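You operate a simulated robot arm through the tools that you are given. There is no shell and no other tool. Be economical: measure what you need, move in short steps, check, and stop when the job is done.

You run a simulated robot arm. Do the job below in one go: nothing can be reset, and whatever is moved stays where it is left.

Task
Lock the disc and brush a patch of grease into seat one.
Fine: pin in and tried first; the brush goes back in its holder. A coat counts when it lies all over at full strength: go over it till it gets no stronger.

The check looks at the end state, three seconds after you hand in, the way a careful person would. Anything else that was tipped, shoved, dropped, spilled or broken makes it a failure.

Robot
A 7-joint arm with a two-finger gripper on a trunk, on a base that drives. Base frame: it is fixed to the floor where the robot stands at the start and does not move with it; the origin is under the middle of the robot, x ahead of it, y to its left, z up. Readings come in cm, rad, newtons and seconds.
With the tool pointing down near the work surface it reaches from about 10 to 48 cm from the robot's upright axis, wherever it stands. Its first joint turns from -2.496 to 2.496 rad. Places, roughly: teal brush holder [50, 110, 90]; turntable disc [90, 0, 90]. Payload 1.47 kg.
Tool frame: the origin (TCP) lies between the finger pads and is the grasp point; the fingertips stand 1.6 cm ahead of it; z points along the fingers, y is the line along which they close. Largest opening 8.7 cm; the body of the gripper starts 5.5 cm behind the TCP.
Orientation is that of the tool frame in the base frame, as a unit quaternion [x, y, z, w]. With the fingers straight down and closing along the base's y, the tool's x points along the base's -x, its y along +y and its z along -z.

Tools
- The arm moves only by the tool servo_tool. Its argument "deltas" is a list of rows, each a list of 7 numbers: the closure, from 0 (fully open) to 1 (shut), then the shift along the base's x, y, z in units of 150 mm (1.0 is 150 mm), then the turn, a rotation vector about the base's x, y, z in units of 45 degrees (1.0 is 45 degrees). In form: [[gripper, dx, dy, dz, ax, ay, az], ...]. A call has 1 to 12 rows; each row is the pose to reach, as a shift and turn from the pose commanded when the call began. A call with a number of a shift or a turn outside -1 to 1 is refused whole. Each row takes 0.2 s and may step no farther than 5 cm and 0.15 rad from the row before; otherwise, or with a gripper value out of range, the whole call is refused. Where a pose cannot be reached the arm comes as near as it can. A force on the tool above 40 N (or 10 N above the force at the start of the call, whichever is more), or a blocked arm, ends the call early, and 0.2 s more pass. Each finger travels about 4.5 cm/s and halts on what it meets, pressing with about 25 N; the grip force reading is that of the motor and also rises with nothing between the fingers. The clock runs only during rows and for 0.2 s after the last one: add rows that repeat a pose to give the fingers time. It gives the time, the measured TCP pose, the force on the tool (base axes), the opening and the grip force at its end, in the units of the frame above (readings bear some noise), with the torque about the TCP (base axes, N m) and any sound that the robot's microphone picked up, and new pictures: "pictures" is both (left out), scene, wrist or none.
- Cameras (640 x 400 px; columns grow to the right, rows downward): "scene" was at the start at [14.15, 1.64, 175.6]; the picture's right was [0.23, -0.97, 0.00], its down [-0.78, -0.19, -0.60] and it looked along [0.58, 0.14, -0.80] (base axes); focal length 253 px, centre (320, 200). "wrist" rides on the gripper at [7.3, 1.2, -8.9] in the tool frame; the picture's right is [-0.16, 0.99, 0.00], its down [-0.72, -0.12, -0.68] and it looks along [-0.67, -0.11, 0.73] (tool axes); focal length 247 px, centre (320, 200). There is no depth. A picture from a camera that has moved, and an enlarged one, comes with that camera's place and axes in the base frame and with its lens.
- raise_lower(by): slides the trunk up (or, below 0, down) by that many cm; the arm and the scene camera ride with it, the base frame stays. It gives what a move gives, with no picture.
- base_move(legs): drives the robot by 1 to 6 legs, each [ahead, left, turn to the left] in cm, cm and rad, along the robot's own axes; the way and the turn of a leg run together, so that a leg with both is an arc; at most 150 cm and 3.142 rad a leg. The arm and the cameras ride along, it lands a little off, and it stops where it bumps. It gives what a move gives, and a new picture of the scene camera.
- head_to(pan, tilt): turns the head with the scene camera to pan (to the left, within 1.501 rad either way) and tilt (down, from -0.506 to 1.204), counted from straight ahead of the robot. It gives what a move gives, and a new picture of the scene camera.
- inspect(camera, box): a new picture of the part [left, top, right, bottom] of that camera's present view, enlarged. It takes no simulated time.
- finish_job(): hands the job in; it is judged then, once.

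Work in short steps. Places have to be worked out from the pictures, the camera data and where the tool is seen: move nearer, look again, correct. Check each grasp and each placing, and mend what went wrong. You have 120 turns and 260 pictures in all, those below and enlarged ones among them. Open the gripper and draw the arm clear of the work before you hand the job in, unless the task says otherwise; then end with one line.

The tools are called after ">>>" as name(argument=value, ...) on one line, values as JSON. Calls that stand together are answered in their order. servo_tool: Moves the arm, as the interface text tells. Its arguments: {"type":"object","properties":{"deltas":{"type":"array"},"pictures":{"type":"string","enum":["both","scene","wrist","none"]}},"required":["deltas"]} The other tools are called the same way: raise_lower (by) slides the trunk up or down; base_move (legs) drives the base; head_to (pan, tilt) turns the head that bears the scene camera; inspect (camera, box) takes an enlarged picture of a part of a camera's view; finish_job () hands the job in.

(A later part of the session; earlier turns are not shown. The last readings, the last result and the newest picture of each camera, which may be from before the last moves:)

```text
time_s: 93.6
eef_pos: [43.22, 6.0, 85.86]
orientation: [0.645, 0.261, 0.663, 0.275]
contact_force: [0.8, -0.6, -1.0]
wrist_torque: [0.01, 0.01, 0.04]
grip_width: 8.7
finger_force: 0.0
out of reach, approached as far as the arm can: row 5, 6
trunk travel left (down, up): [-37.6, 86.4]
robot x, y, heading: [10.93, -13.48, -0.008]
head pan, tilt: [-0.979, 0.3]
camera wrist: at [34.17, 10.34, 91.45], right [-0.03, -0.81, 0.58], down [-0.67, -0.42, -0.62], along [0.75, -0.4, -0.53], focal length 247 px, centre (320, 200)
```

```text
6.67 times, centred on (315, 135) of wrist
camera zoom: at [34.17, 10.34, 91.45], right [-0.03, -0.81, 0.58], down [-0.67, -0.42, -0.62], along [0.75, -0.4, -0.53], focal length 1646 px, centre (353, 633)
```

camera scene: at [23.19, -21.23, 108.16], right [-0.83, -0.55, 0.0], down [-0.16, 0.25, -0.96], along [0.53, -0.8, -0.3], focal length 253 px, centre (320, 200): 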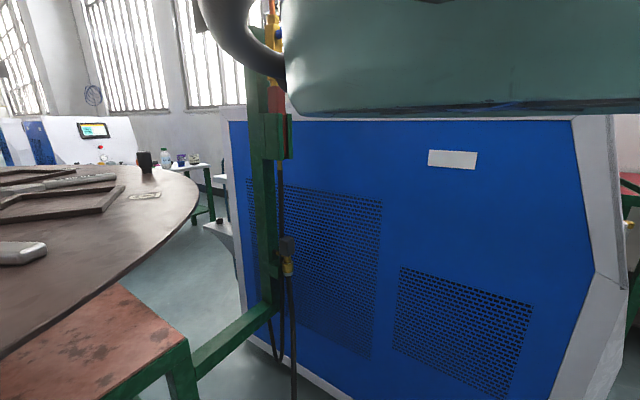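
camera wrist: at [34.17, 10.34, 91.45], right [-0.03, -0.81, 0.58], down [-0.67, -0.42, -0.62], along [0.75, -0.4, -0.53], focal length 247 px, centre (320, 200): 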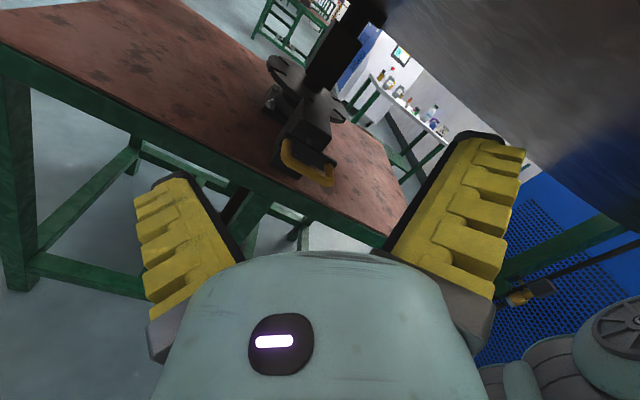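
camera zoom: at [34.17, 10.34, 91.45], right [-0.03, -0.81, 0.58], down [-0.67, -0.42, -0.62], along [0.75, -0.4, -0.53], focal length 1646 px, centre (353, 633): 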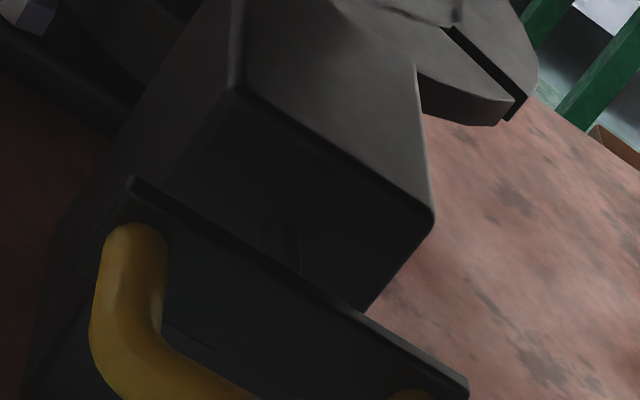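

Whether it is fully home isn't clear. I roll back and view the gap from the left side at 45°.

>>> servo_tool(deltas=[[0, 0.0, 0.1, -0.1, -0.167, 0, 0], [0, 0.0, 0.3, -0.2, -0.333, 0, 0], [0, 0.0, 0.5, -0.3, -0.5, 0, 0], [0, 0.0, 0.7, -0.4, -0.667, 0, 0], [0, 0.0, 0.9, -0.5, -0.833, 0, 0], [0, 0.1, 1, -0.5, -1, 0, 0]], pictures="wrist")

>>> inspect(camera="wrist", box=[220, 40, 400, 160])

```text
time_s: 95.0
eef_pos: [44.93, 20.86, 78.38]
orientation: [0.491, 0.496, 0.512, 0.502]
contact_force: [-0.2, 0.3, -0.5]
wrist_torque: [0.0, 0.01, -0.01]
grip_width: 8.69
finger_force: 0.1
trunk travel left (down, up): [-37.6, 86.4]
robot x, y, heading: [10.9, -13.31, -0.006]
head pan, tilt: [-0.979, 0.3]
camera wrist: at [35.99, 27.94, 79.19], right [-0.03, -0.16, 0.99], down [-0.67, -0.73, -0.14], along [0.75, -0.66, -0.09], focal length 247 px, centre (320, 200)
```

wrist: 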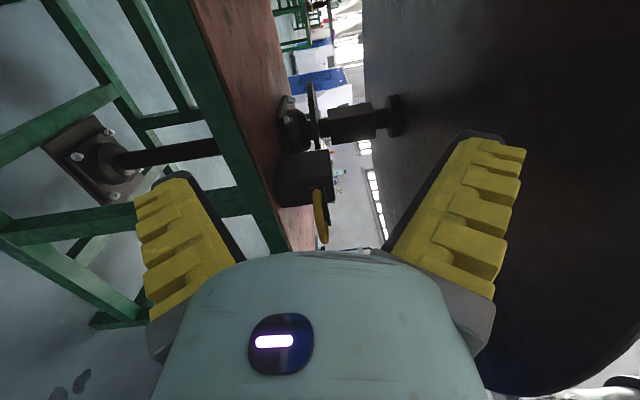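

```text
3.33 times, centred on (310, 100) of wrist
camera zoom: at [35.99, 27.94, 79.19], right [-0.03, -0.16, 0.99], down [-0.67, -0.73, -0.14], along [0.75, -0.66, -0.09], focal length 823 px, centre (353, 533)
```

zoom: 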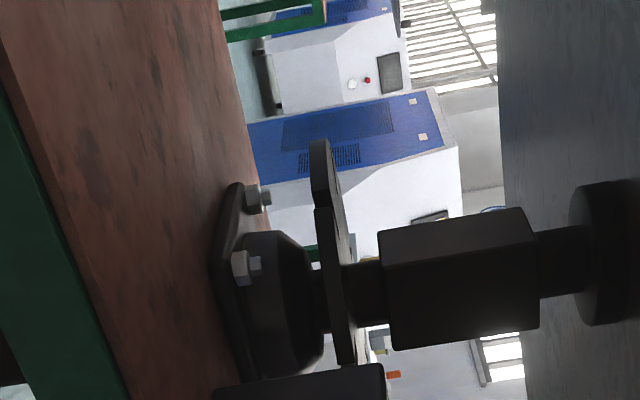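

Zoom on the handle region.

>>> inspect(camera="wrist", box=[260, 125, 360, 250])

```text
3.20 times, centred on (310, 188) of wrist
camera zoom: at [35.99, 27.94, 79.19], right [-0.03, -0.16, 0.99], down [-0.67, -0.73, -0.14], along [0.75, -0.66, -0.09], focal length 790 px, centre (352, 240)
```

zoom: 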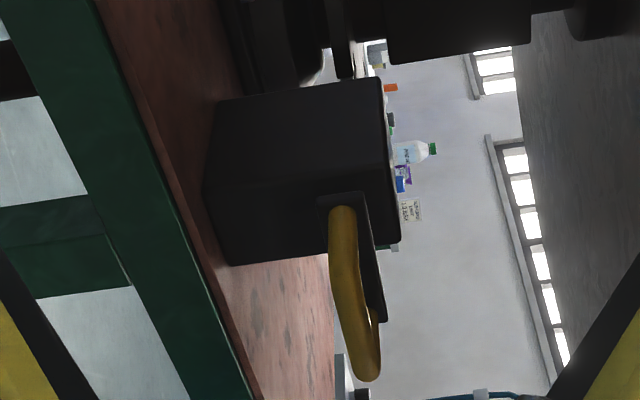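

A gap of a few cm remains between plate and housing, which may be the full stroke or the pin may be caught on the plate's rim. I will test by trying to turn the disc via its knob. Back off, raise, and turn the tool downward.

>>> base_move(legs=[[-30, 0, 0]])

>>> raise_lower(by=40)

>>> raise_lower(by=12)

>>> servo_tool(deltas=[[1, 0, 0, 0, -0.167, 0, 0], [1, 0, 0, 0, -0.333, 0, 0], [1, 0, 0, 0, -0.5, 0, 0], [1, 0, 0, 0, -0.667, 0, 0], [1, 0, 0, 0, -0.833, 0, 0], [1, 0, 0, 0, -1, 0, 0]], pictures="none")

>>> servo_tool(deltas=[[1, 0, 0, 0, -0.167, 0, 0], [1, 0, 0, 0, -0.333, 0, 0], [1, 0, 0, 0, -0.5, 0, 0], [1, 0, 0, 0, -0.667, 0, 0], [1, 0, 0, 0, -0.833, 0, 0], [1, 0, 0, 0, -1, 0, 0]], pictures="none")

>>> servo_tool(deltas=[[1, 0, 0, 0, 0, 0.167, 0], [1, 0, 0, 0, 0, 0.333, 0], [1, 0, 0, 0, 0, 0.5, 0], [1, 0, 0, 0, 0, 0.667, 0], [1, 0, 0, 0, 0, 0.833, 0], [1, 0, 0, 0, 0, 1, 0]], pictures="none")

>>> servo_tool(deltas=[[1, 0, 0, 0, 0, 0.167, 0], [1, 0, 0, 0, 0, 0.333, 0], [1, 0, 0, 0, 0, 0.5, 0], [1, 0, 0, 0, 0, 0.667, 0], [1, 0, 0, 0, 0, 0.833, 0], [1, 0, 0, 0, 0, 1, 0]], pictures="both")

```text
time_s: 97.0
eef_pos: [14.71, 20.96, 78.34]
orientation: [0.49, 0.496, 0.514, 0.5]
contact_force: [0.2, 0.4, 0.0]
wrist_torque: [0.01, 0.04, 0.0]
grip_width: 8.71
finger_force: 0.1
trunk travel left (down, up): [-37.6, 86.4]
robot x, y, heading: [-19.45, -13.65, -0.001]
head pan, tilt: [-0.979, 0.3]
camera scene: at [-7.04, -21.12, 108.15], right [-0.83, -0.56, 0.0], down [-0.16, 0.25, -0.96], along [0.53, -0.79, -0.3], focal length 253 px, centre (320, 200)
```

scene: 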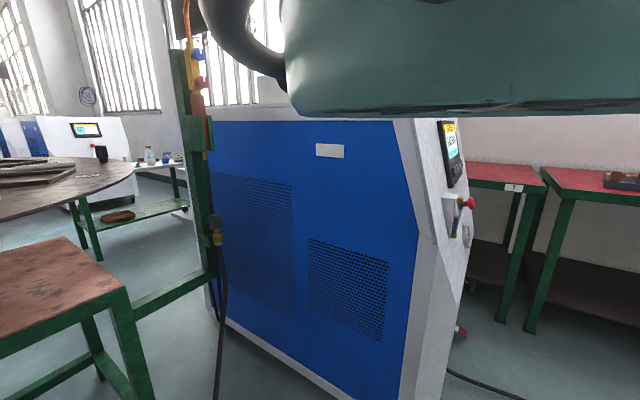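

```text
time_s: 100.9
eef_pos: [14.7, 21.1, 118.42]
orientation: [0.489, 0.496, 0.514, 0.5]
contact_force: [0.1, -0.4, -0.6]
wrist_torque: [0.03, -0.02, 0.04]
grip_width: 8.69
finger_force: 0.1
trunk travel left (down, up): [-77.6, 46.4]
robot x, y, heading: [-19.26, -13.28, 0.003]
head pan, tilt: [-0.979, 0.3]
```

```text
time_s: 102.4
eef_pos: [14.71, 20.91, 130.4]
orientation: [0.49, 0.495, 0.514, 0.5]
contact_force: [-0.5, -0.2, -0.3]
wrist_torque: [0.04, 0.0, 0.0]
grip_width: 8.72
finger_force: 0.0
trunk travel left (down, up): [-89.6, 34.4]
robot x, y, heading: [-19.05, -13.15, -0.005]
head pan, tilt: [-0.979, 0.3]
```

```text
time_s: 103.8
eef_pos: [14.68, 20.95, 130.36]
orientation: [0.26, 0.655, 0.284, 0.65]
contact_force: [-0.9, 0.5, -0.1]
wrist_torque: [0.02, -0.01, -0.04]
grip_width: 0.0
finger_force: 24.9
trunk travel left (down, up): [-89.6, 34.4]
robot x, y, heading: [-19.19, -13.29, -0.001]
head pan, tilt: [-0.979, 0.3]
```

```text
time_s: 105.2
eef_pos: [14.68, 21.09, 130.27]
orientation: [-0.008, 0.714, 0.012, 0.7]
contact_force: [0.1, -0.2, 0.2]
wrist_torque: [0.0, 0.0, 0.02]
grip_width: 0.0
finger_force: 24.9
trunk travel left (down, up): [-89.6, 34.4]
robot x, y, heading: [-19.08, -13.09, -0.005]
head pan, tilt: [-0.979, 0.3]
```

```text
time_s: 106.6
eef_pos: [14.75, 21.02, 130.21]
orientation: [-0.003, 0.928, 0.015, 0.373]
contact_force: [-0.3, 0.6, -0.3]
wrist_torque: [0.02, -0.02, 0.04]
grip_width: 0.0
finger_force: 24.9
trunk travel left (down, up): [-89.6, 34.4]
robot x, y, heading: [-19.12, -13.09, 0.001]
head pan, tilt: [-0.979, 0.3]
```

```text
time_s: 108.0
eef_pos: [13.33, 13.44, 126.9]
orientation: [-0.082, 0.991, -0.01, 0.102]
contact_force: [1.9, -3.1, -2.9]
wrist_torque: [0.32, 0.22, 0.05]
grip_width: 0.0
finger_force: 24.7
out of reach, approached as far as the arm can: row 3, 4, 5, 6
trunk travel left (down, up): [-89.6, 34.4]
robot x, y, heading: [-19.36, -13.09, -0.003]
head pan, tilt: [-0.979, 0.3]
camera scene: at [-7.04, -21.12, 160.15], right [-0.83, -0.56, 0.0], down [-0.16, 0.25, -0.96], along [0.53, -0.79, -0.3], focal length 253 px, centre (320, 200)
camera wrist: at [4.31, 13.36, 133.97], right [-0.01, 1.0, 0.0], down [0.58, 0.01, 0.82], along [0.82, 0.0, -0.58], focal length 247 px, centre (320, 200)
```

scene: 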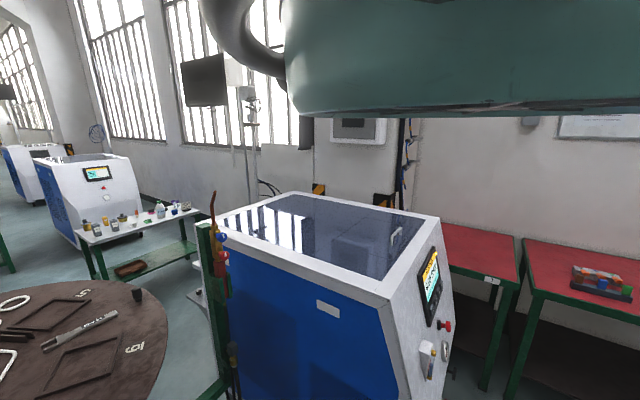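
wrist: 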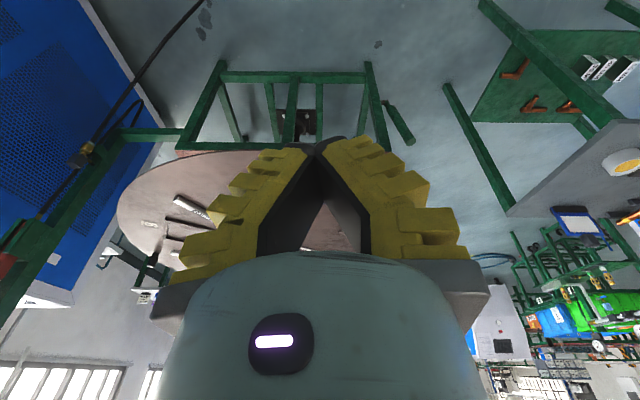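

The arm hit a limit when folding. I extend and lower the tool to recover a regular down pose.

>>> servo_tool(deltas=[[1, 0.15, 0.2, -0.2, 0, 0, 0], [1, 0.3, 0.4, -0.4, 0, 0, 0], [1, 0.4, 0.5, -0.6, 0, 0, 0], [1, 0.5, 0.6, -0.8, 0, 0, 0]], pictures="none")

>>> servo_tool(deltas=[[1, 0, 0, 0, 0, 0.13, 0], [1, 0, 0, 0, 0, 0.26, 0]], pictures="wrist")

```text
time_s: 109.0
eef_pos: [20.92, 21.07, 113.73]
orientation: [-0.027, 0.998, 0.016, 0.059]
contact_force: [-0.3, 0.3, -0.4]
wrist_torque: [-0.01, -0.01, 0.0]
grip_width: 0.0
finger_force: 25.8
trunk travel left (down, up): [-89.6, 34.4]
robot x, y, heading: [-18.98, -13.27, -0.002]
head pan, tilt: [-0.979, 0.3]
```

```text
time_s: 109.6
eef_pos: [21.06, 21.17, 113.75]
orientation: [-0.025, 0.999, 0.019, -0.042]
contact_force: [0.4, -0.1, 0.5]
wrist_torque: [-0.01, -0.02, 0.01]
grip_width: 0.0
finger_force: 25.1
trunk travel left (down, up): [-89.6, 34.4]
robot x, y, heading: [-19.18, -13.49, -0.002]
head pan, tilt: [-0.979, 0.3]
camera wrist: at [14.53, 21.58, 123.34], right [0.11, 0.99, 0.03], down [0.78, -0.1, 0.61], along [0.61, -0.05, -0.79], focal length 247 px, centre (320, 200)
```

wrist: 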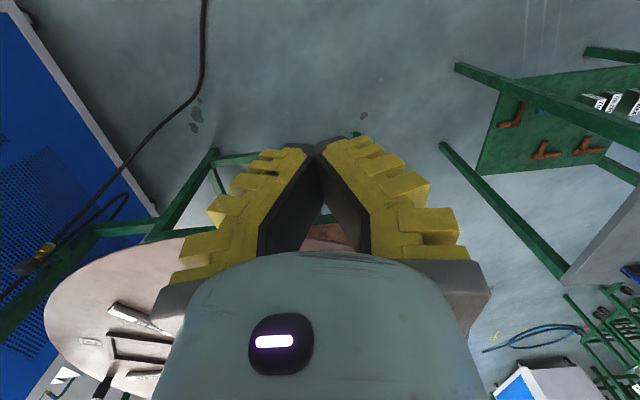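

Fix the orientation, then drive ahead so the tool is above the left of the near knob (est. (53, 25)).

>>> servo_tool(deltas=[[1, 0, 0, 0, -0.048, -0.107, -0.064]], pictures="none")

>>> base_move(legs=[[24, 12, 0]])

>>> inspect(camera="wrist", box=[0, 0, 640, 400])

```text
time_s: 110.0
eef_pos: [21.04, 21.04, 114.0]
orientation: [-0.001, 1.0, -0.001, 0.0]
contact_force: [-0.5, 0.2, 0.7]
wrist_torque: [-0.02, 0.03, 0.01]
grip_width: 0.0
finger_force: 25.1
trunk travel left (down, up): [-89.6, 34.4]
robot x, y, heading: [-19.22, -13.35, -0.005]
head pan, tilt: [-0.979, 0.3]
```

```text
time_s: 111.9
eef_pos: [44.7, 33.12, 113.91]
orientation: [-0.002, 1.0, 0.0, 0.0]
contact_force: [0.4, 0.9, 1.2]
wrist_torque: [-0.01, 0.03, 0.0]
grip_width: 0.01
finger_force: 24.9
trunk travel left (down, up): [-89.6, 34.4]
robot x, y, heading: [4.41, -1.66, 0.002]
head pan, tilt: [-0.979, 0.3]
camera scene: at [16.81, -9.31, 160.15], right [-0.83, -0.56, 0.0], down [-0.17, 0.25, -0.96], along [0.53, -0.79, -0.3], focal length 253 px, centre (320, 200)
```

scene: 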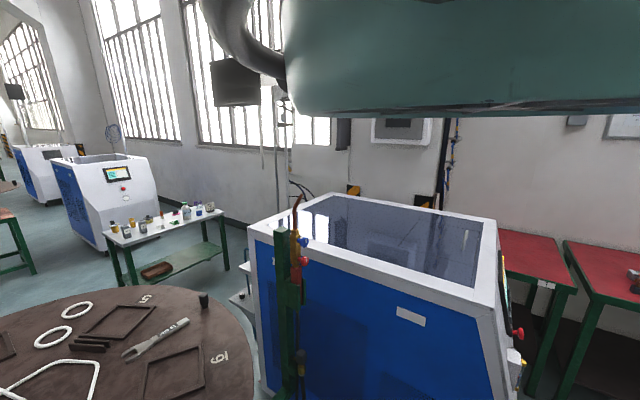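

```text
1.00 times, centred on (320, 200) of wrist (not enlarged: the box is as wide or as high as the picture)
camera zoom: at [37.56, 34.1, 122.73], right [0.15, 0.99, 0.0], down [0.72, -0.11, 0.68], along [0.67, -0.11, -0.73], focal length 247 px, centre (320, 200)
```

zoom: 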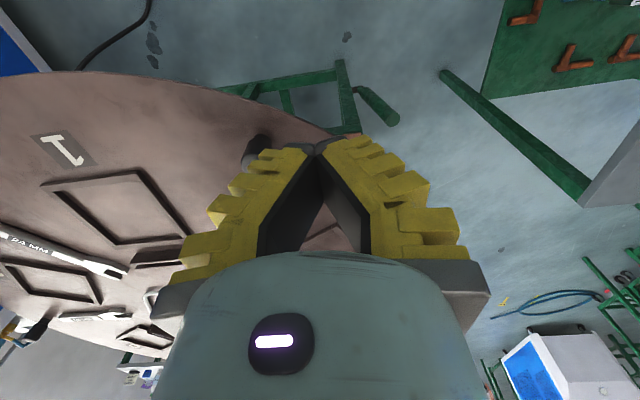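

Zoom on the knob for its position.

>>> inspect(camera="wrist", box=[210, 100, 310, 200])

```text
4.00 times, centred on (260, 150) of wrist
camera zoom: at [37.56, 34.1, 122.73], right [0.15, 0.99, 0.0], down [0.72, -0.11, 0.68], along [0.67, -0.11, -0.73], focal length 988 px, centre (560, 400)
```

zoom: 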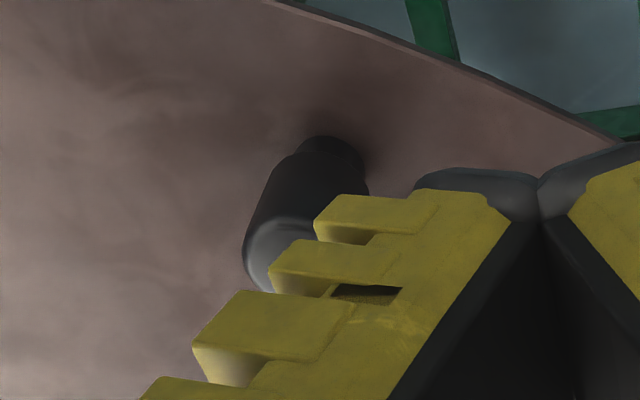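

Knob at about (52, 24), top z≈100.5, disc top ≈94. I drive 8 ahead, 6 left, then bring the closed fingers down left of the knob.

>>> base_move(legs=[[7.5, 6, 0]])

>>> servo_tool(deltas=[[1, 0, -0.15, 0, 0, 0, 0], [1, 0, -0.3, 0, 0, 0, 0], [1, 0, -0.42, -0.2, 0, 0, 0], [1, 0, -0.53, -0.45, 0, 0, 0], [1, 0, -0.53, -0.7, 0, 0, 0], [1, 0, -0.53, -1, 0, 0, 0]], pictures="wrist")

```text
time_s: 113.0
eef_pos: [52.11, 38.97, 113.8]
orientation: [0.0, 1.0, 0.0, 0.0]
contact_force: [0.5, 0.1, -0.3]
wrist_torque: [0.01, 0.0, 0.01]
grip_width: 0.02
finger_force: 25.3
trunk travel left (down, up): [-89.6, 34.4]
robot x, y, heading: [12.02, 4.3, -0.007]
head pan, tilt: [-0.979, 0.3]
camera scene: at [24.16, -3.42, 160.15], right [-0.83, -0.56, 0.0], down [-0.16, 0.25, -0.96], along [0.53, -0.79, -0.3], focal length 253 px, centre (320, 200)
```

scene: 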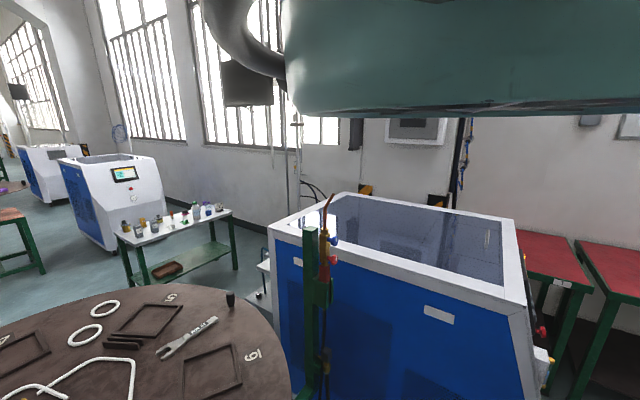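

```text
time_s: 114.4
eef_pos: [51.97, 30.8, 98.82]
orientation: [-0.001, 1.0, 0.0, -0.001]
contact_force: [-0.6, 0.1, 0.4]
wrist_torque: [-0.01, 0.0, 0.01]
grip_width: 0.0
finger_force: 24.5
trunk travel left (down, up): [-89.6, 34.4]
robot x, y, heading: [11.72, 4.42, -0.004]
head pan, tilt: [-0.979, 0.3]
camera wrist: at [44.8, 31.97, 107.69], right [0.16, 0.99, 0.0], down [0.72, -0.11, 0.68], along [0.67, -0.11, -0.73], focal length 247 px, centre (320, 200)
```

wrist: 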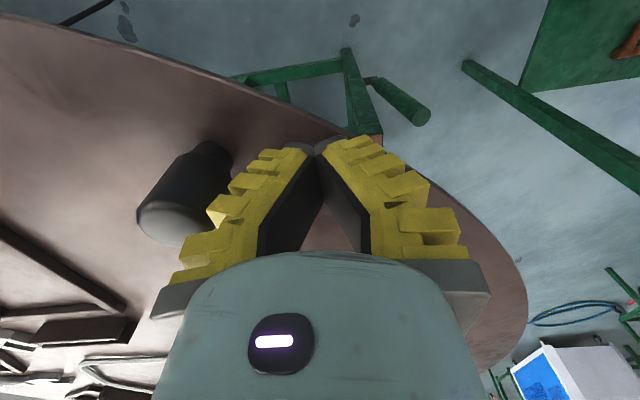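

Knob confirmed at (52, 24). Push -y gently and watch whether the knob (disc) yields.

>>> servo_tool(deltas=[[1, 0, -0.08, 0, 0, 0, 0], [1, 0, -0.16, 0, 0, 0, 0], [1, 0, -0.22, 0, 0, 0, 0], [1, 0, -0.25, 0, 0, 0, 0], [1, 0, -0.28, 0, 0, 0, 0], [1, 0, -0.31, 0, 0, 0, 0], [1, 0, -0.34, 0, 0, 0, 0], [1, 0, -0.37, 0, 0, 0, 0], [1, 0, -0.4, 0, 0, 0, 0]], pictures="wrist")

```text
time_s: 115.3
eef_pos: [51.62, 29.13, 99.29]
orientation: [-0.003, 1.0, 0.018, -0.004]
contact_force: [-1.1, 18.6, -4.9]
wrist_torque: [-0.25, -0.06, -0.14]
grip_width: 0.01
finger_force: 24.8
trunk travel left (down, up): [-89.6, 34.4]
robot x, y, heading: [11.78, 4.47, 0.005]
head pan, tilt: [-0.979, 0.3]
stopped in row 4: the force on the tool passed its limit at 43 N (the readings are from after the stop); the commanded pose is now the measured one
camera wrist: at [44.53, 29.81, 108.21], right [0.15, 0.99, 0.03], down [0.73, -0.13, 0.67], along [0.67, -0.08, -0.74], focal length 247 px, centre (320, 200)
```

wrist: 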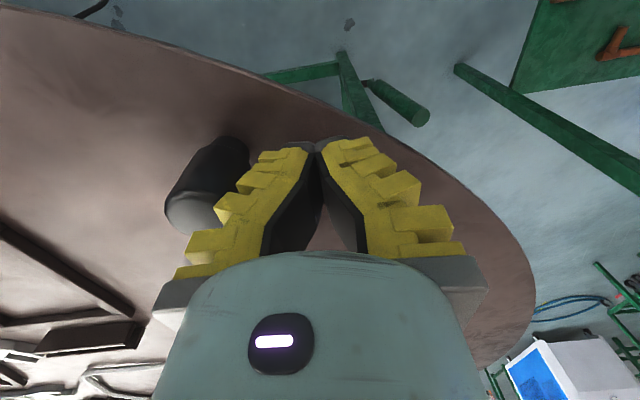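

It resisted and the knob didn't shift. Try again slowly from here to see whether it's truly locked.

>>> servo_tool(deltas=[[1, 0, -0.01, 0, 0, 0, 0], [1, 0, -0.02, 0, 0, 0, 0], [1, 0, -0.03, 0, 0, 0, 0], [1, 0, -0.04, 0, 0, 0, 0], [1, 0, -0.05, 0, 0, 0, 0], [1, 0, -0.06, 0, 0, 0, 0], [1, 0, -0.07, 0, 0, 0, 0], [1, 0, -0.08, 0, 0, 0, 0]], pictures="wrist")

```text
time_s: 116.3
eef_pos: [51.74, 28.96, 99.37]
orientation: [-0.006, 1.0, 0.026, -0.005]
contact_force: [2.0, 21.0, 0.6]
wrist_torque: [-0.39, 0.02, -0.08]
grip_width: 0.0
finger_force: 24.9
trunk travel left (down, up): [-89.6, 34.4]
robot x, y, heading: [11.78, 4.05, 0.002]
head pan, tilt: [-0.979, 0.3]
stopped in row 5: the force on the tool passed its limit at 41 N (the readings are from after the stop); the commanded pose is now the measured one
camera wrist: at [44.55, 29.62, 108.37], right [0.15, 0.99, 0.05], down [0.73, -0.14, 0.67], along [0.66, -0.06, -0.74], focal length 247 px, centre (320, 200)
```

wrist: 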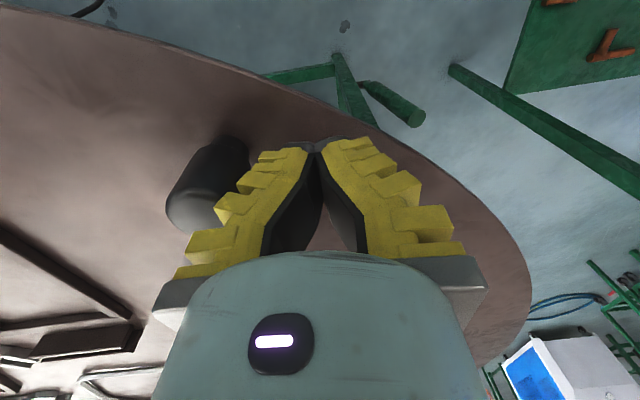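

The disc holds against ~41 N both quickly and slowly with no movement: the lock is in and tried. Now lift clear and back away, then turn the head to look at the bench.

>>> servo_tool(deltas=[[1, 0, 0.1, 0, 0, 0, 0], [1, 0, 0.2, 0.2, 0, 0, 0], [1, 0, 0.2, 0.5, 0, 0, 0], [1, 0, 0.2, 0.7, 0, 0, 0]], pictures="wrist")

>>> base_move(legs=[[-22, 20, 0]])

>>> head_to(pan=0.6, tilt=0.6)

```text
time_s: 117.3
eef_pos: [51.57, 31.29, 109.54]
orientation: [-0.004, 1.0, 0.018, -0.005]
contact_force: [-0.2, -0.2, -0.4]
wrist_torque: [0.02, 0.0, 0.0]
grip_width: 0.0
finger_force: 25.2
trunk travel left (down, up): [-89.6, 34.4]
robot x, y, heading: [11.93, 4.38, -0.001]
head pan, tilt: [-0.979, 0.3]
camera wrist: at [44.44, 32.0, 118.55], right [0.15, 0.99, 0.03], down [0.73, -0.13, 0.67], along [0.66, -0.08, -0.74], focal length 247 px, centre (320, 200)
```

wrist: 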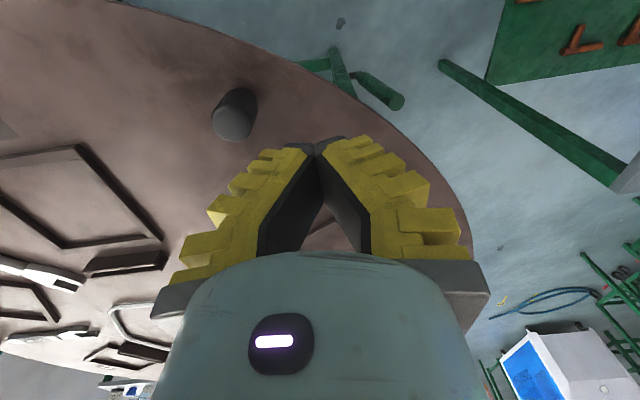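

```text
time_s: 119.4
eef_pos: [29.36, 51.04, 109.6]
orientation: [-0.004, 1.0, 0.018, -0.005]
contact_force: [0.6, -0.1, -0.4]
wrist_torque: [-0.01, 0.0, -0.01]
grip_width: 0.01
finger_force: 24.9
trunk travel left (down, up): [-89.6, 34.4]
robot x, y, heading: [-10.12, 24.11, 0.001]
head pan, tilt: [-0.979, 0.3]
camera scene: at [1.98, 16.42, 160.15], right [-0.83, -0.56, 0.0], down [-0.17, 0.24, -0.96], along [0.54, -0.79, -0.3], focal length 253 px, centre (320, 200)
```

scene: 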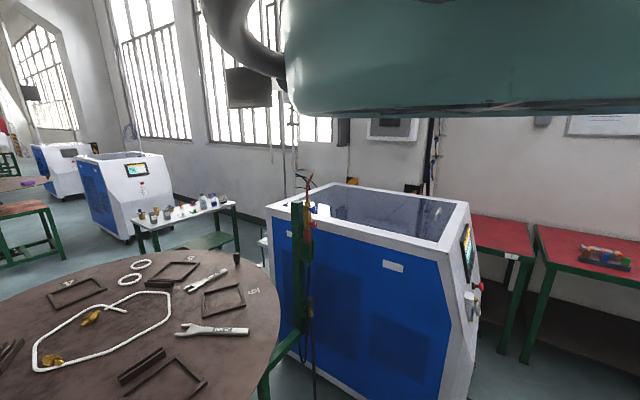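

```text
time_s: 121.0
eef_pos: [29.33, 51.03, 109.54]
orientation: [-0.005, 1.0, 0.018, -0.006]
contact_force: [0.1, 0.3, 0.2]
wrist_torque: [-0.01, 0.02, -0.01]
grip_width: 0.0
finger_force: 25.0
trunk travel left (down, up): [-89.6, 34.4]
robot x, y, heading: [-9.79, 24.05, 0.006]
head pan, tilt: [0.6, 0.6]
camera scene: at [1.84, 16.67, 158.11], right [-0.83, -0.56, 0.0], down [-0.28, 0.41, -0.87], along [0.49, -0.72, -0.5], focal length 253 px, centre (320, 200)
```

scene: 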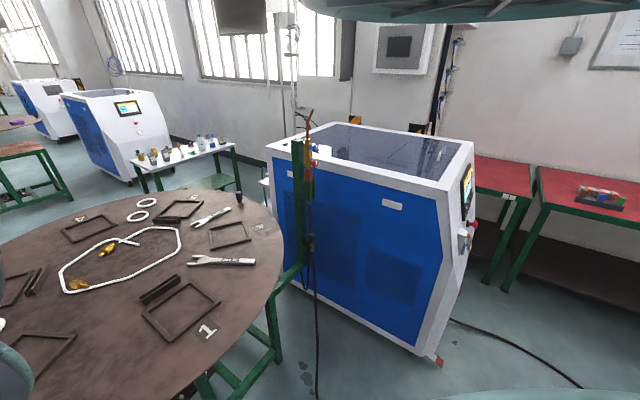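

The head is still bound to the right; I'll use the wrist camera. Raise 18 cm and drive toward the bench corner so the tool hovers before the bench objects.

>>> raise_lower(by=18)

>>> base_move(legs=[[5, 45, 0]])

>>> servo_tool(deltas=[[0, 0, 0, 0, 0, 0, 0], [0, 0, 0, 0, 0, 0, 0]], pictures="wrist")

```text
time_s: 123.0
eef_pos: [29.37, 50.96, 127.54]
orientation: [-0.005, 1.0, 0.018, -0.006]
contact_force: [0.1, 0.0, 0.1]
wrist_torque: [0.03, -0.01, -0.02]
grip_width: 0.02
finger_force: 24.9
trunk travel left (down, up): [-107.6, 16.4]
robot x, y, heading: [-10.09, 24.36, 0.008]
head pan, tilt: [0.6, 0.6]
```

```text
time_s: 125.7
eef_pos: [34.32, 95.67, 127.45]
orientation: [-0.005, 1.0, 0.018, -0.005]
contact_force: [0.3, 0.5, 0.4]
wrist_torque: [-0.02, -0.01, 0.01]
grip_width: 0.02
finger_force: 24.6
trunk travel left (down, up): [-107.6, 16.4]
robot x, y, heading: [-5.22, 68.94, -0.001]
head pan, tilt: [0.6, 0.6]
camera scene: at [6.76, 61.4, 175.97], right [-0.83, -0.56, 0.0], down [-0.29, 0.42, -0.86], along [0.48, -0.71, -0.51], focal length 253 px, centre (320, 200)
```

scene: 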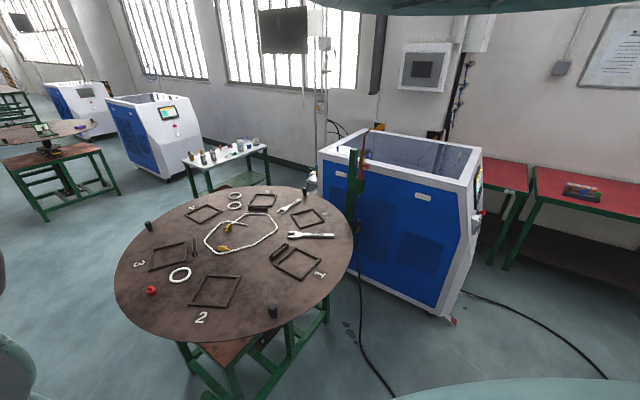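

```text
time_s: 126.3
eef_pos: [34.34, 95.68, 127.63]
orientation: [-0.005, 1.0, 0.019, -0.006]
contact_force: [0.7, -0.5, -0.1]
wrist_torque: [-0.01, -0.02, -0.01]
grip_width: 8.43
finger_force: 0.0
trunk travel left (down, up): [-107.6, 16.4]
robot x, y, heading: [-5.31, 68.72, 0.003]
head pan, tilt: [0.6, 0.6]
camera wrist: at [27.12, 96.46, 136.52], right [0.15, 0.99, 0.03], down [0.73, -0.13, 0.67], along [0.66, -0.07, -0.74], focal length 247 px, centre (320, 200)
```

wrist: 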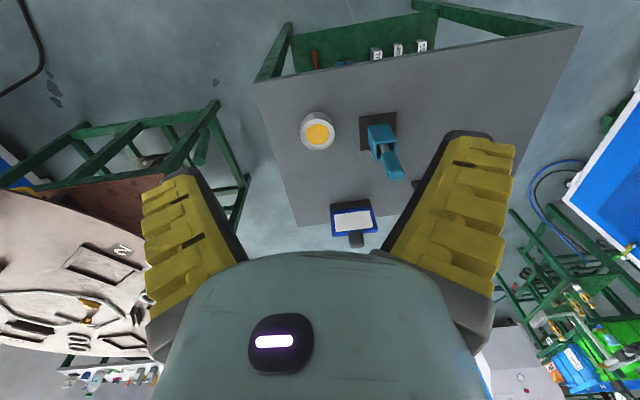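

Nice view of bench: grease tin, brush in teal holder, a small screen. Zoom on it.

>>> inspect(camera="wrist", box=[270, 80, 450, 200])

>>> inspect(camera="wrist", box=[310, 180, 410, 255])

```text
3.33 times, centred on (360, 140) of wrist
camera zoom: at [27.12, 96.46, 136.52], right [0.15, 0.99, 0.03], down [0.73, -0.13, 0.67], along [0.66, -0.07, -0.74], focal length 823 px, centre (187, 400)
```

zoom: 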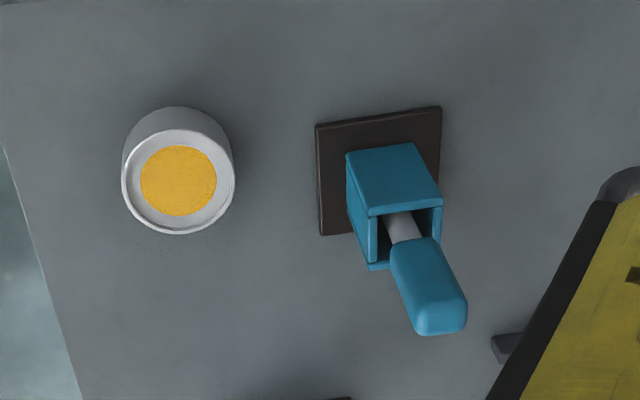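

```text
5.33 times, centred on (360, 218) of wrist
camera zoom: at [27.12, 96.46, 136.52], right [0.15, 0.99, 0.03], down [0.73, -0.13, 0.67], along [0.66, -0.07, -0.74], focal length 1317 px, centre (107, 107)
```

zoom: 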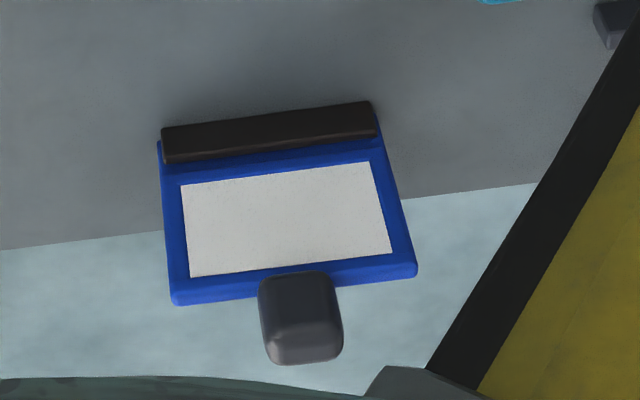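

The brush stands upright in its holder near (52, 106); bench top ≈89.5, handle z≈98.6–105; bench near edge x≈39. I bring the arm more in front of the robot and correct orientation, then drive up keeping clearance.

>>> servo_tool(deltas=[[0, 0.1, -0.25, 0, -0.048, -0.015, -0.013], [0, 0.2, -0.5, 0, -0.048, -0.015, -0.013], [0, 0.3, -0.75, 0, -0.048, -0.015, -0.013], [0, 0.35, -0.9, 0, -0.048, -0.015, -0.013]], pictures="none")

>>> base_move(legs=[[6, 24, 0]])

>>> inspect(camera="wrist", box=[160, 0, 480, 200])

```text
time_s: 127.3
eef_pos: [39.59, 82.34, 127.57]
orientation: [-0.001, 1.0, 0.0, 0.001]
contact_force: [-0.2, -0.6, -0.7]
wrist_torque: [-0.02, -0.01, 0.0]
grip_width: 8.68
finger_force: 0.1
trunk travel left (down, up): [-107.6, 16.4]
robot x, y, heading: [-5.27, 69.23, 0.003]
head pan, tilt: [0.6, 0.6]
```

```text
time_s: 129.2
eef_pos: [45.4, 106.32, 127.6]
orientation: [0.002, 1.0, 0.0, 0.001]
contact_force: [0.6, -0.5, 0.3]
wrist_torque: [-0.03, -0.03, 0.01]
grip_width: 8.69
finger_force: 0.1
trunk travel left (down, up): [-107.6, 16.4]
robot x, y, heading: [0.86, 93.02, -0.004]
head pan, tilt: [0.6, 0.6]
camera scene: at [12.54, 85.71, 175.45], right [-0.83, -0.56, 0.0], down [-0.31, 0.46, -0.83], along [0.46, -0.69, -0.56], focal length 253 px, centre (320, 200)
```

scene: 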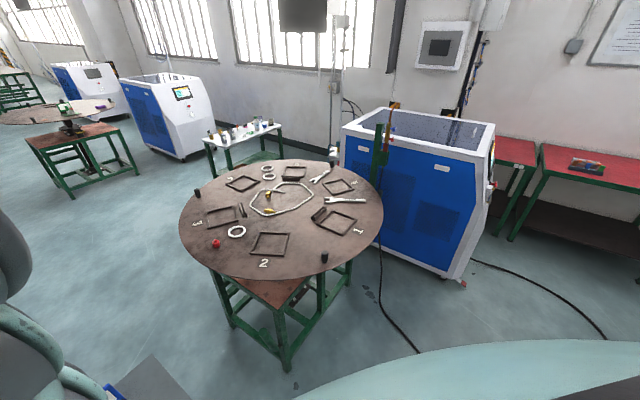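

```text
2.00 times, centred on (320, 100) of wrist
camera zoom: at [38.2, 107.57, 136.44], right [0.16, 0.99, 0.0], down [0.72, -0.12, 0.68], along [0.67, -0.11, -0.73], focal length 494 px, centre (320, 400)
```

zoom: 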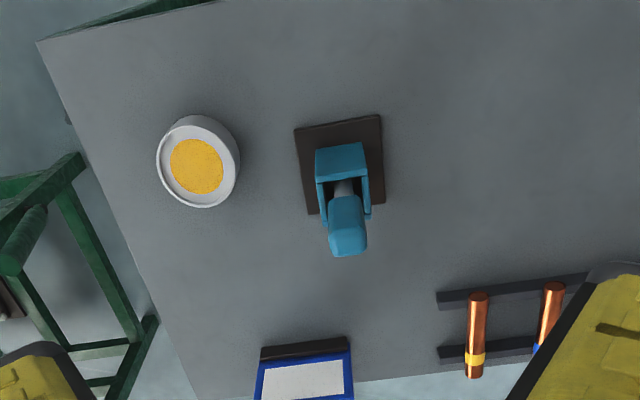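

Holder refined to (52.9, 107.1), handle top ≈104.6; grease tin at (50, 95). Drive 5 cm ahead and lower the trunk; then align.

>>> base_move(legs=[[5.5, 0.5, 0]])

>>> servo_tool(deltas=[[0, 0.08, 0, -0.2, 0, 0, 0], [0, 0.13, 0, -0.4, 0, 0, 0], [0, 0.13, 0, -0.6, 0, 0, 0]], pictures="wrist")

```text
time_s: 130.1
eef_pos: [51.14, 106.91, 127.57]
orientation: [0.002, 1.0, -0.001, 0.001]
contact_force: [0.3, 0.5, 0.4]
wrist_torque: [-0.03, -0.01, -0.01]
grip_width: 8.69
finger_force: 0.1
trunk travel left (down, up): [-107.6, 16.4]
robot x, y, heading: [6.36, 93.82, -0.001]
head pan, tilt: [0.6, 0.6]
camera scene: at [18.17, 86.2, 175.45], right [-0.83, -0.56, 0.0], down [-0.31, 0.46, -0.83], along [0.46, -0.69, -0.56], focal length 253 px, centre (320, 200)
```

scene: 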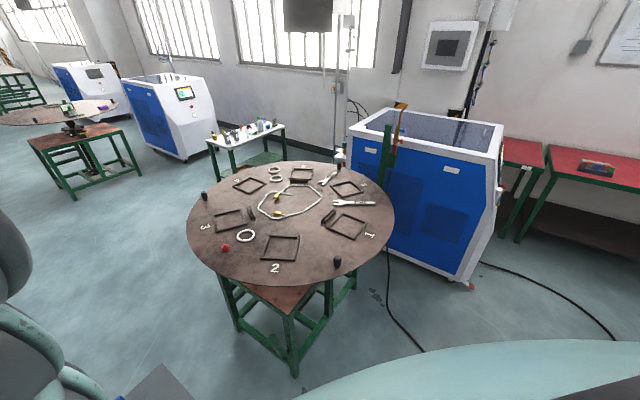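

```text
time_s: 130.9
eef_pos: [52.88, 106.64, 118.7]
orientation: [0.002, 1.0, -0.001, 0.001]
contact_force: [0.5, 0.2, 0.6]
wrist_torque: [0.01, 0.03, 0.03]
grip_width: 8.7
finger_force: 0.0
trunk travel left (down, up): [-107.6, 16.4]
robot x, y, heading: [6.4, 93.76, 0.0]
head pan, tilt: [0.6, 0.6]
camera wrist: at [45.64, 107.82, 127.52], right [0.16, 0.99, 0.0], down [0.72, -0.12, 0.68], along [0.67, -0.11, -0.73], focal length 247 px, centre (320, 200)
```

wrist: 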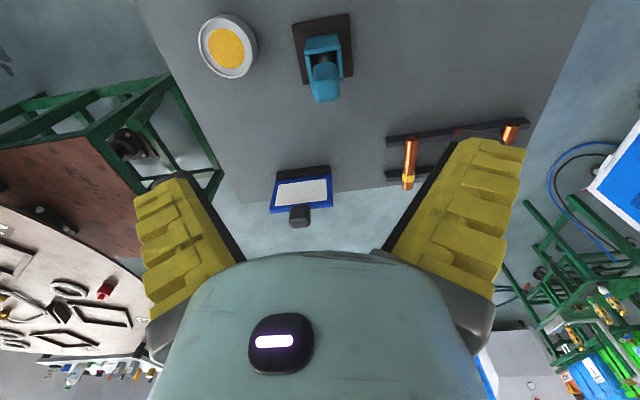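

Aligned within 0.4 cm. Shift slightly, then lower the trunk 17 cm so the fingers straddle the handle.

>>> servo_tool(deltas=[[0, 0.03, 0.025, 0, 0, 0, 0]], pictures="none")

>>> raise_lower(by=-11)

>>> servo_tool(deltas=[[0, 0, 0, 0, 0, 0, 0]], pictures="wrist")

```text
time_s: 131.3
eef_pos: [53.4, 107.1, 118.72]
orientation: [0.001, 1.0, -0.001, -0.001]
contact_force: [-0.7, 0.0, 0.5]
wrist_torque: [-0.01, 0.01, -0.02]
grip_width: 8.73
finger_force: 0.0
trunk travel left (down, up): [-107.6, 16.4]
robot x, y, heading: [6.56, 93.9, -0.001]
head pan, tilt: [0.6, 0.6]
```

```text
time_s: 132.7
eef_pos: [53.24, 106.94, 107.66]
orientation: [0.003, 1.0, -0.001, 0.001]
contact_force: [0.2, 0.1, 0.1]
wrist_torque: [-0.01, 0.01, 0.0]
grip_width: 8.7
finger_force: 0.0
trunk travel left (down, up): [-96.6, 27.4]
robot x, y, heading: [6.39, 93.69, -0.0]
head pan, tilt: [0.6, 0.6]
```

```text
time_s: 133.1
eef_pos: [53.33, 107.14, 107.62]
orientation: [0.001, 1.0, 0.0, 0.001]
contact_force: [0.7, -0.5, -0.5]
wrist_torque: [-0.01, -0.05, 0.0]
grip_width: 8.71
finger_force: 0.0
trunk travel left (down, up): [-96.6, 27.4]
robot x, y, heading: [6.28, 93.68, 0.0]
head pan, tilt: [0.6, 0.6]
camera wrist: at [46.13, 108.23, 116.49], right [0.16, 0.99, 0.0], down [0.72, -0.12, 0.68], along [0.67, -0.11, -0.73], focal length 247 px, centre (320, 200)
```

wrist: 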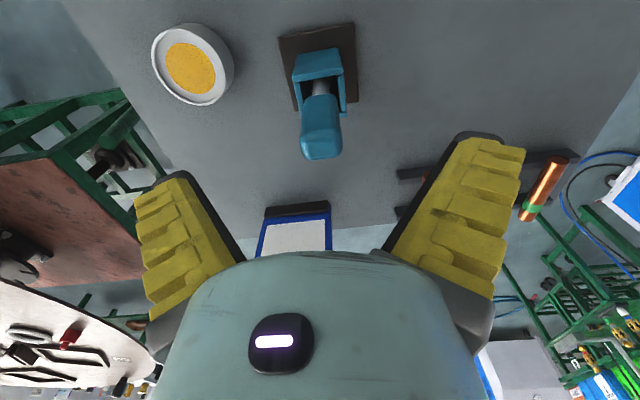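

Handle exactly under the TCP. Lower 6 cm and close.

>>> raise_lower(by=-6.2)

>>> servo_tool(deltas=[[1, 0, 0, 0, 0, 0, 0], [1, 0, 0, 0, 0, 0, 0], [1, 0, 0, 0, 0, 0, 0], [1, 0, 0, 0, 0, 0, 0], [1, 0, 0, 0, 0, 0, 0], [1, 0, 0, 0, 0, 0, 0]], pictures="wrist")

```text
time_s: 134.2
eef_pos: [53.3, 107.07, 101.47]
orientation: [0.002, 1.0, 0.0, 0.001]
contact_force: [-0.6, 0.7, -0.3]
wrist_torque: [0.02, 0.0, 0.0]
grip_width: 8.68
finger_force: 0.0
trunk travel left (down, up): [-90.4, 33.6]
robot x, y, heading: [6.32, 93.41, -0.001]
head pan, tilt: [0.6, 0.6]
```

```text
time_s: 135.6
eef_pos: [53.32, 107.11, 101.49]
orientation: [0.002, 1.0, -0.001, 0.001]
contact_force: [-2.9, -2.0, 12.7]
wrist_torque: [-0.02, 0.34, 0.05]
grip_width: 2.35
finger_force: 25.2
trunk travel left (down, up): [-90.4, 33.6]
robot x, y, heading: [6.36, 93.13, 0.002]
head pan, tilt: [0.6, 0.6]
camera wrist: at [46.17, 108.25, 110.34], right [0.16, 0.99, 0.0], down [0.72, -0.12, 0.68], along [0.67, -0.11, -0.73], focal length 247 px, centre (320, 200)
```

wrist: 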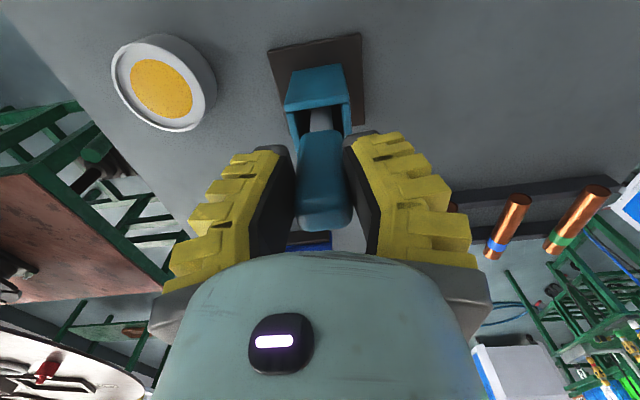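

Gripped (2.35 cm). Home pose: (53.3, 107.1, 101.5). Lift straight up 18 cm and look.

>>> raise_lower(by=18)

>>> servo_tool(deltas=[[1, 0, 0, 0, 0, 0, 0]], pictures="wrist")

```text
time_s: 137.6
eef_pos: [53.39, 107.07, 119.38]
orientation: [0.002, 1.0, -0.001, 0.001]
contact_force: [-0.8, 0.2, -1.3]
wrist_torque: [0.01, -0.01, 0.0]
grip_width: 1.93
finger_force: 24.9
trunk travel left (down, up): [-108.4, 15.6]
robot x, y, heading: [6.04, 93.24, 0.004]
head pan, tilt: [0.6, 0.6]
```

```text
time_s: 137.9
eef_pos: [53.44, 106.99, 119.37]
orientation: [0.002, 1.0, -0.001, 0.0]
contact_force: [0.1, 0.2, -1.2]
wrist_torque: [-0.01, 0.01, -0.01]
grip_width: 1.94
finger_force: 24.7
trunk travel left (down, up): [-108.4, 15.6]
robot x, y, heading: [6.28, 93.37, 0.001]
head pan, tilt: [0.6, 0.6]
camera wrist: at [46.13, 108.23, 128.28], right [0.16, 0.99, 0.0], down [0.72, -0.12, 0.68], along [0.67, -0.11, -0.73], focal length 247 px, centre (320, 200)
```

wrist: 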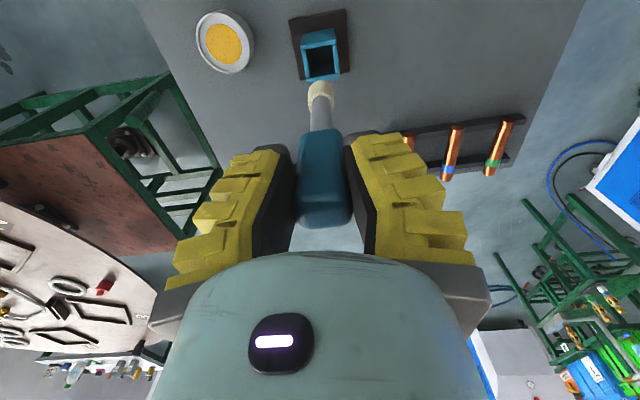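

Brush is out. Zoom to measure where the bristle tip is.

>>> inspect(camera="wrist", box=[270, 60, 370, 235])

>>> inspect(camera="wrist", box=[180, 0, 260, 90])

```text
2.29 times, centred on (320, 148) of wrist
camera zoom: at [46.13, 108.23, 128.28], right [0.16, 0.99, 0.0], down [0.72, -0.12, 0.68], along [0.67, -0.11, -0.73], focal length 564 px, centre (320, 320)
```

zoom: 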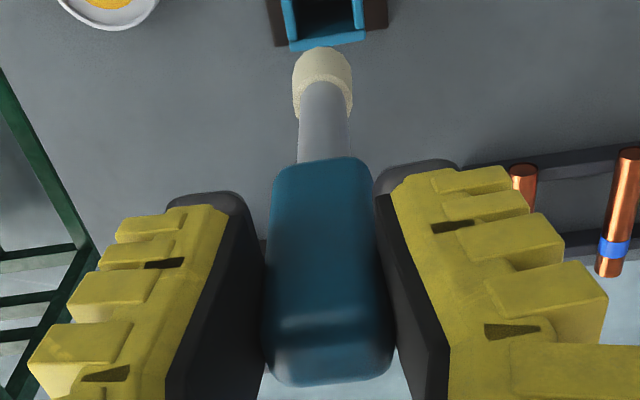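

```text
4.44 times, centred on (220, 45) of wrist
camera zoom: at [46.13, 108.23, 128.28], right [0.16, 0.99, 0.0], down [0.72, -0.12, 0.68], along [0.67, -0.11, -0.73], focal length 1098 px, centre (764, 889)
```

zoom: 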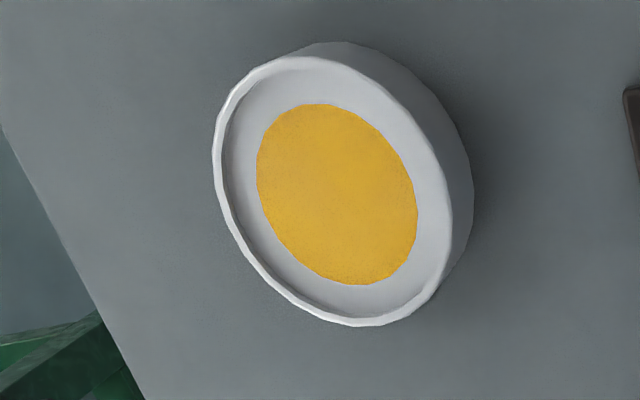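

Bristle tip ≈11 cm below the TCP; grease centre ≈(50.9, 95.3). Move over the tin at this height.

>>> servo_tool(deltas=[[1, -0.04, -0.2, 0, 0, 0, 0], [1, -0.08, -0.4, 0, 0, 0, 0], [1, -0.12, -0.6, 0, 0, 0, 0], [1, -0.165, -0.78, 0, 0, 0, 0], [1, -0.165, -0.78, 0, 0, 0, 0]], pictures="wrist")

>>> inspect(camera="wrist", box=[260, 0, 380, 130])

```text
time_s: 139.2
eef_pos: [50.84, 95.31, 119.37]
orientation: [0.001, 1.0, 0.0, 0.0]
contact_force: [-0.5, -0.8, -0.8]
wrist_torque: [-0.01, 0.03, -0.02]
grip_width: 1.94
finger_force: 25.0
trunk travel left (down, up): [-108.4, 15.6]
robot x, y, heading: [5.8, 93.72, -0.004]
head pan, tilt: [0.6, 0.6]
camera wrist: at [43.65, 96.56, 128.22], right [0.16, 0.99, 0.0], down [0.72, -0.12, 0.68], along [0.67, -0.11, -0.73], focal length 247 px, centre (320, 200)
```

wrist: 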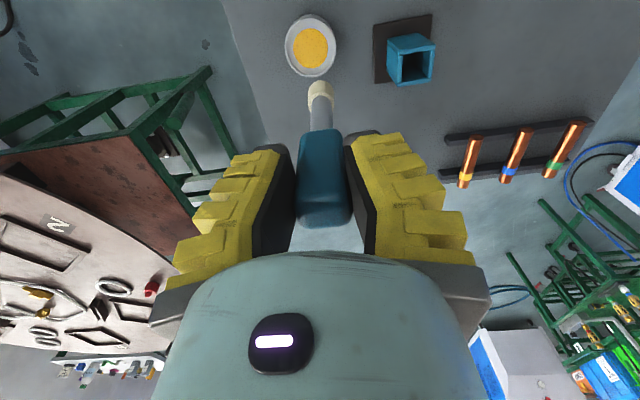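

```text
3.08 times, centred on (320, 65) of wrist
camera zoom: at [43.65, 96.56, 128.22], right [0.16, 0.99, 0.0], down [0.72, -0.12, 0.68], along [0.67, -0.11, -0.73], focal length 760 px, centre (320, 615)
```

zoom: 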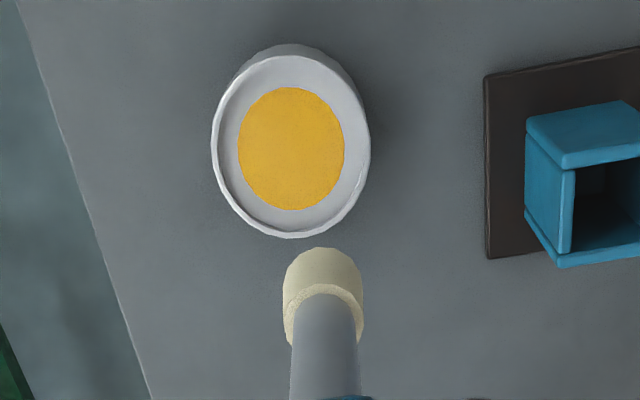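

Grease centre refined to (50.7, 94.3). Shift 1 cm in y and lower the trunk 12.5 cm to just above the grease.

>>> servo_tool(deltas=[[1, -0.005, -0.065, 0, 0, 0, 0], [1, -0.005, -0.065, 0, 0, 0, 0]], pictures="none")

>>> raise_lower(by=-12)

>>> servo_tool(deltas=[[1, 0, 0, 0, 0, 0, 0]], pictures="wrist")

>>> inspect(camera="wrist", box=[250, 20, 390, 150])

```text
time_s: 139.8
eef_pos: [50.75, 94.45, 119.27]
orientation: [0.001, 1.0, -0.001, 0.001]
contact_force: [-0.7, 0.8, -1.2]
wrist_torque: [0.01, 0.01, -0.03]
grip_width: 1.92
finger_force: 25.2
trunk travel left (down, up): [-108.4, 15.6]
robot x, y, heading: [6.12, 93.63, 0.0]
head pan, tilt: [0.6, 0.6]
```

```text
time_s: 141.2
eef_pos: [50.85, 94.39, 107.37]
orientation: [0.001, 1.0, -0.001, 0.001]
contact_force: [0.5, 0.8, -0.8]
wrist_torque: [0.01, 0.01, 0.0]
grip_width: 1.94
finger_force: 24.9
trunk travel left (down, up): [-96.4, 27.6]
robot x, y, heading: [6.37, 94.0, 0.001]
head pan, tilt: [0.6, 0.6]
```

```text
time_s: 141.7
eef_pos: [50.72, 94.41, 107.3]
orientation: [0.002, 1.0, -0.001, 0.002]
contact_force: [0.1, 0.0, -0.5]
wrist_torque: [0.0, -0.01, -0.01]
grip_width: 1.94
finger_force: 25.3
trunk travel left (down, up): [-96.4, 27.6]
robot x, y, heading: [6.27, 93.73, -0.005]
head pan, tilt: [0.6, 0.6]
camera wrist: at [43.54, 95.56, 116.18], right [0.16, 0.99, 0.0], down [0.72, -0.12, 0.68], along [0.67, -0.11, -0.73], focal length 247 px, centre (320, 200)
```

wrist: 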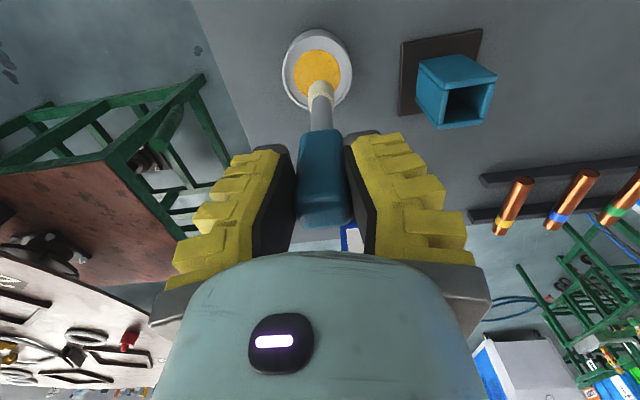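

```text
3.08 times, centred on (320, 85) of wrist
camera zoom: at [43.54, 95.56, 116.18], right [0.16, 0.99, 0.0], down [0.72, -0.12, 0.68], along [0.67, -0.11, -0.73], focal length 760 px, centre (320, 554)
```

zoom: 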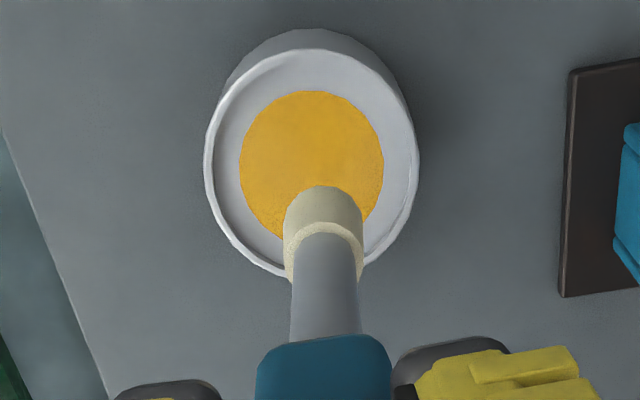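

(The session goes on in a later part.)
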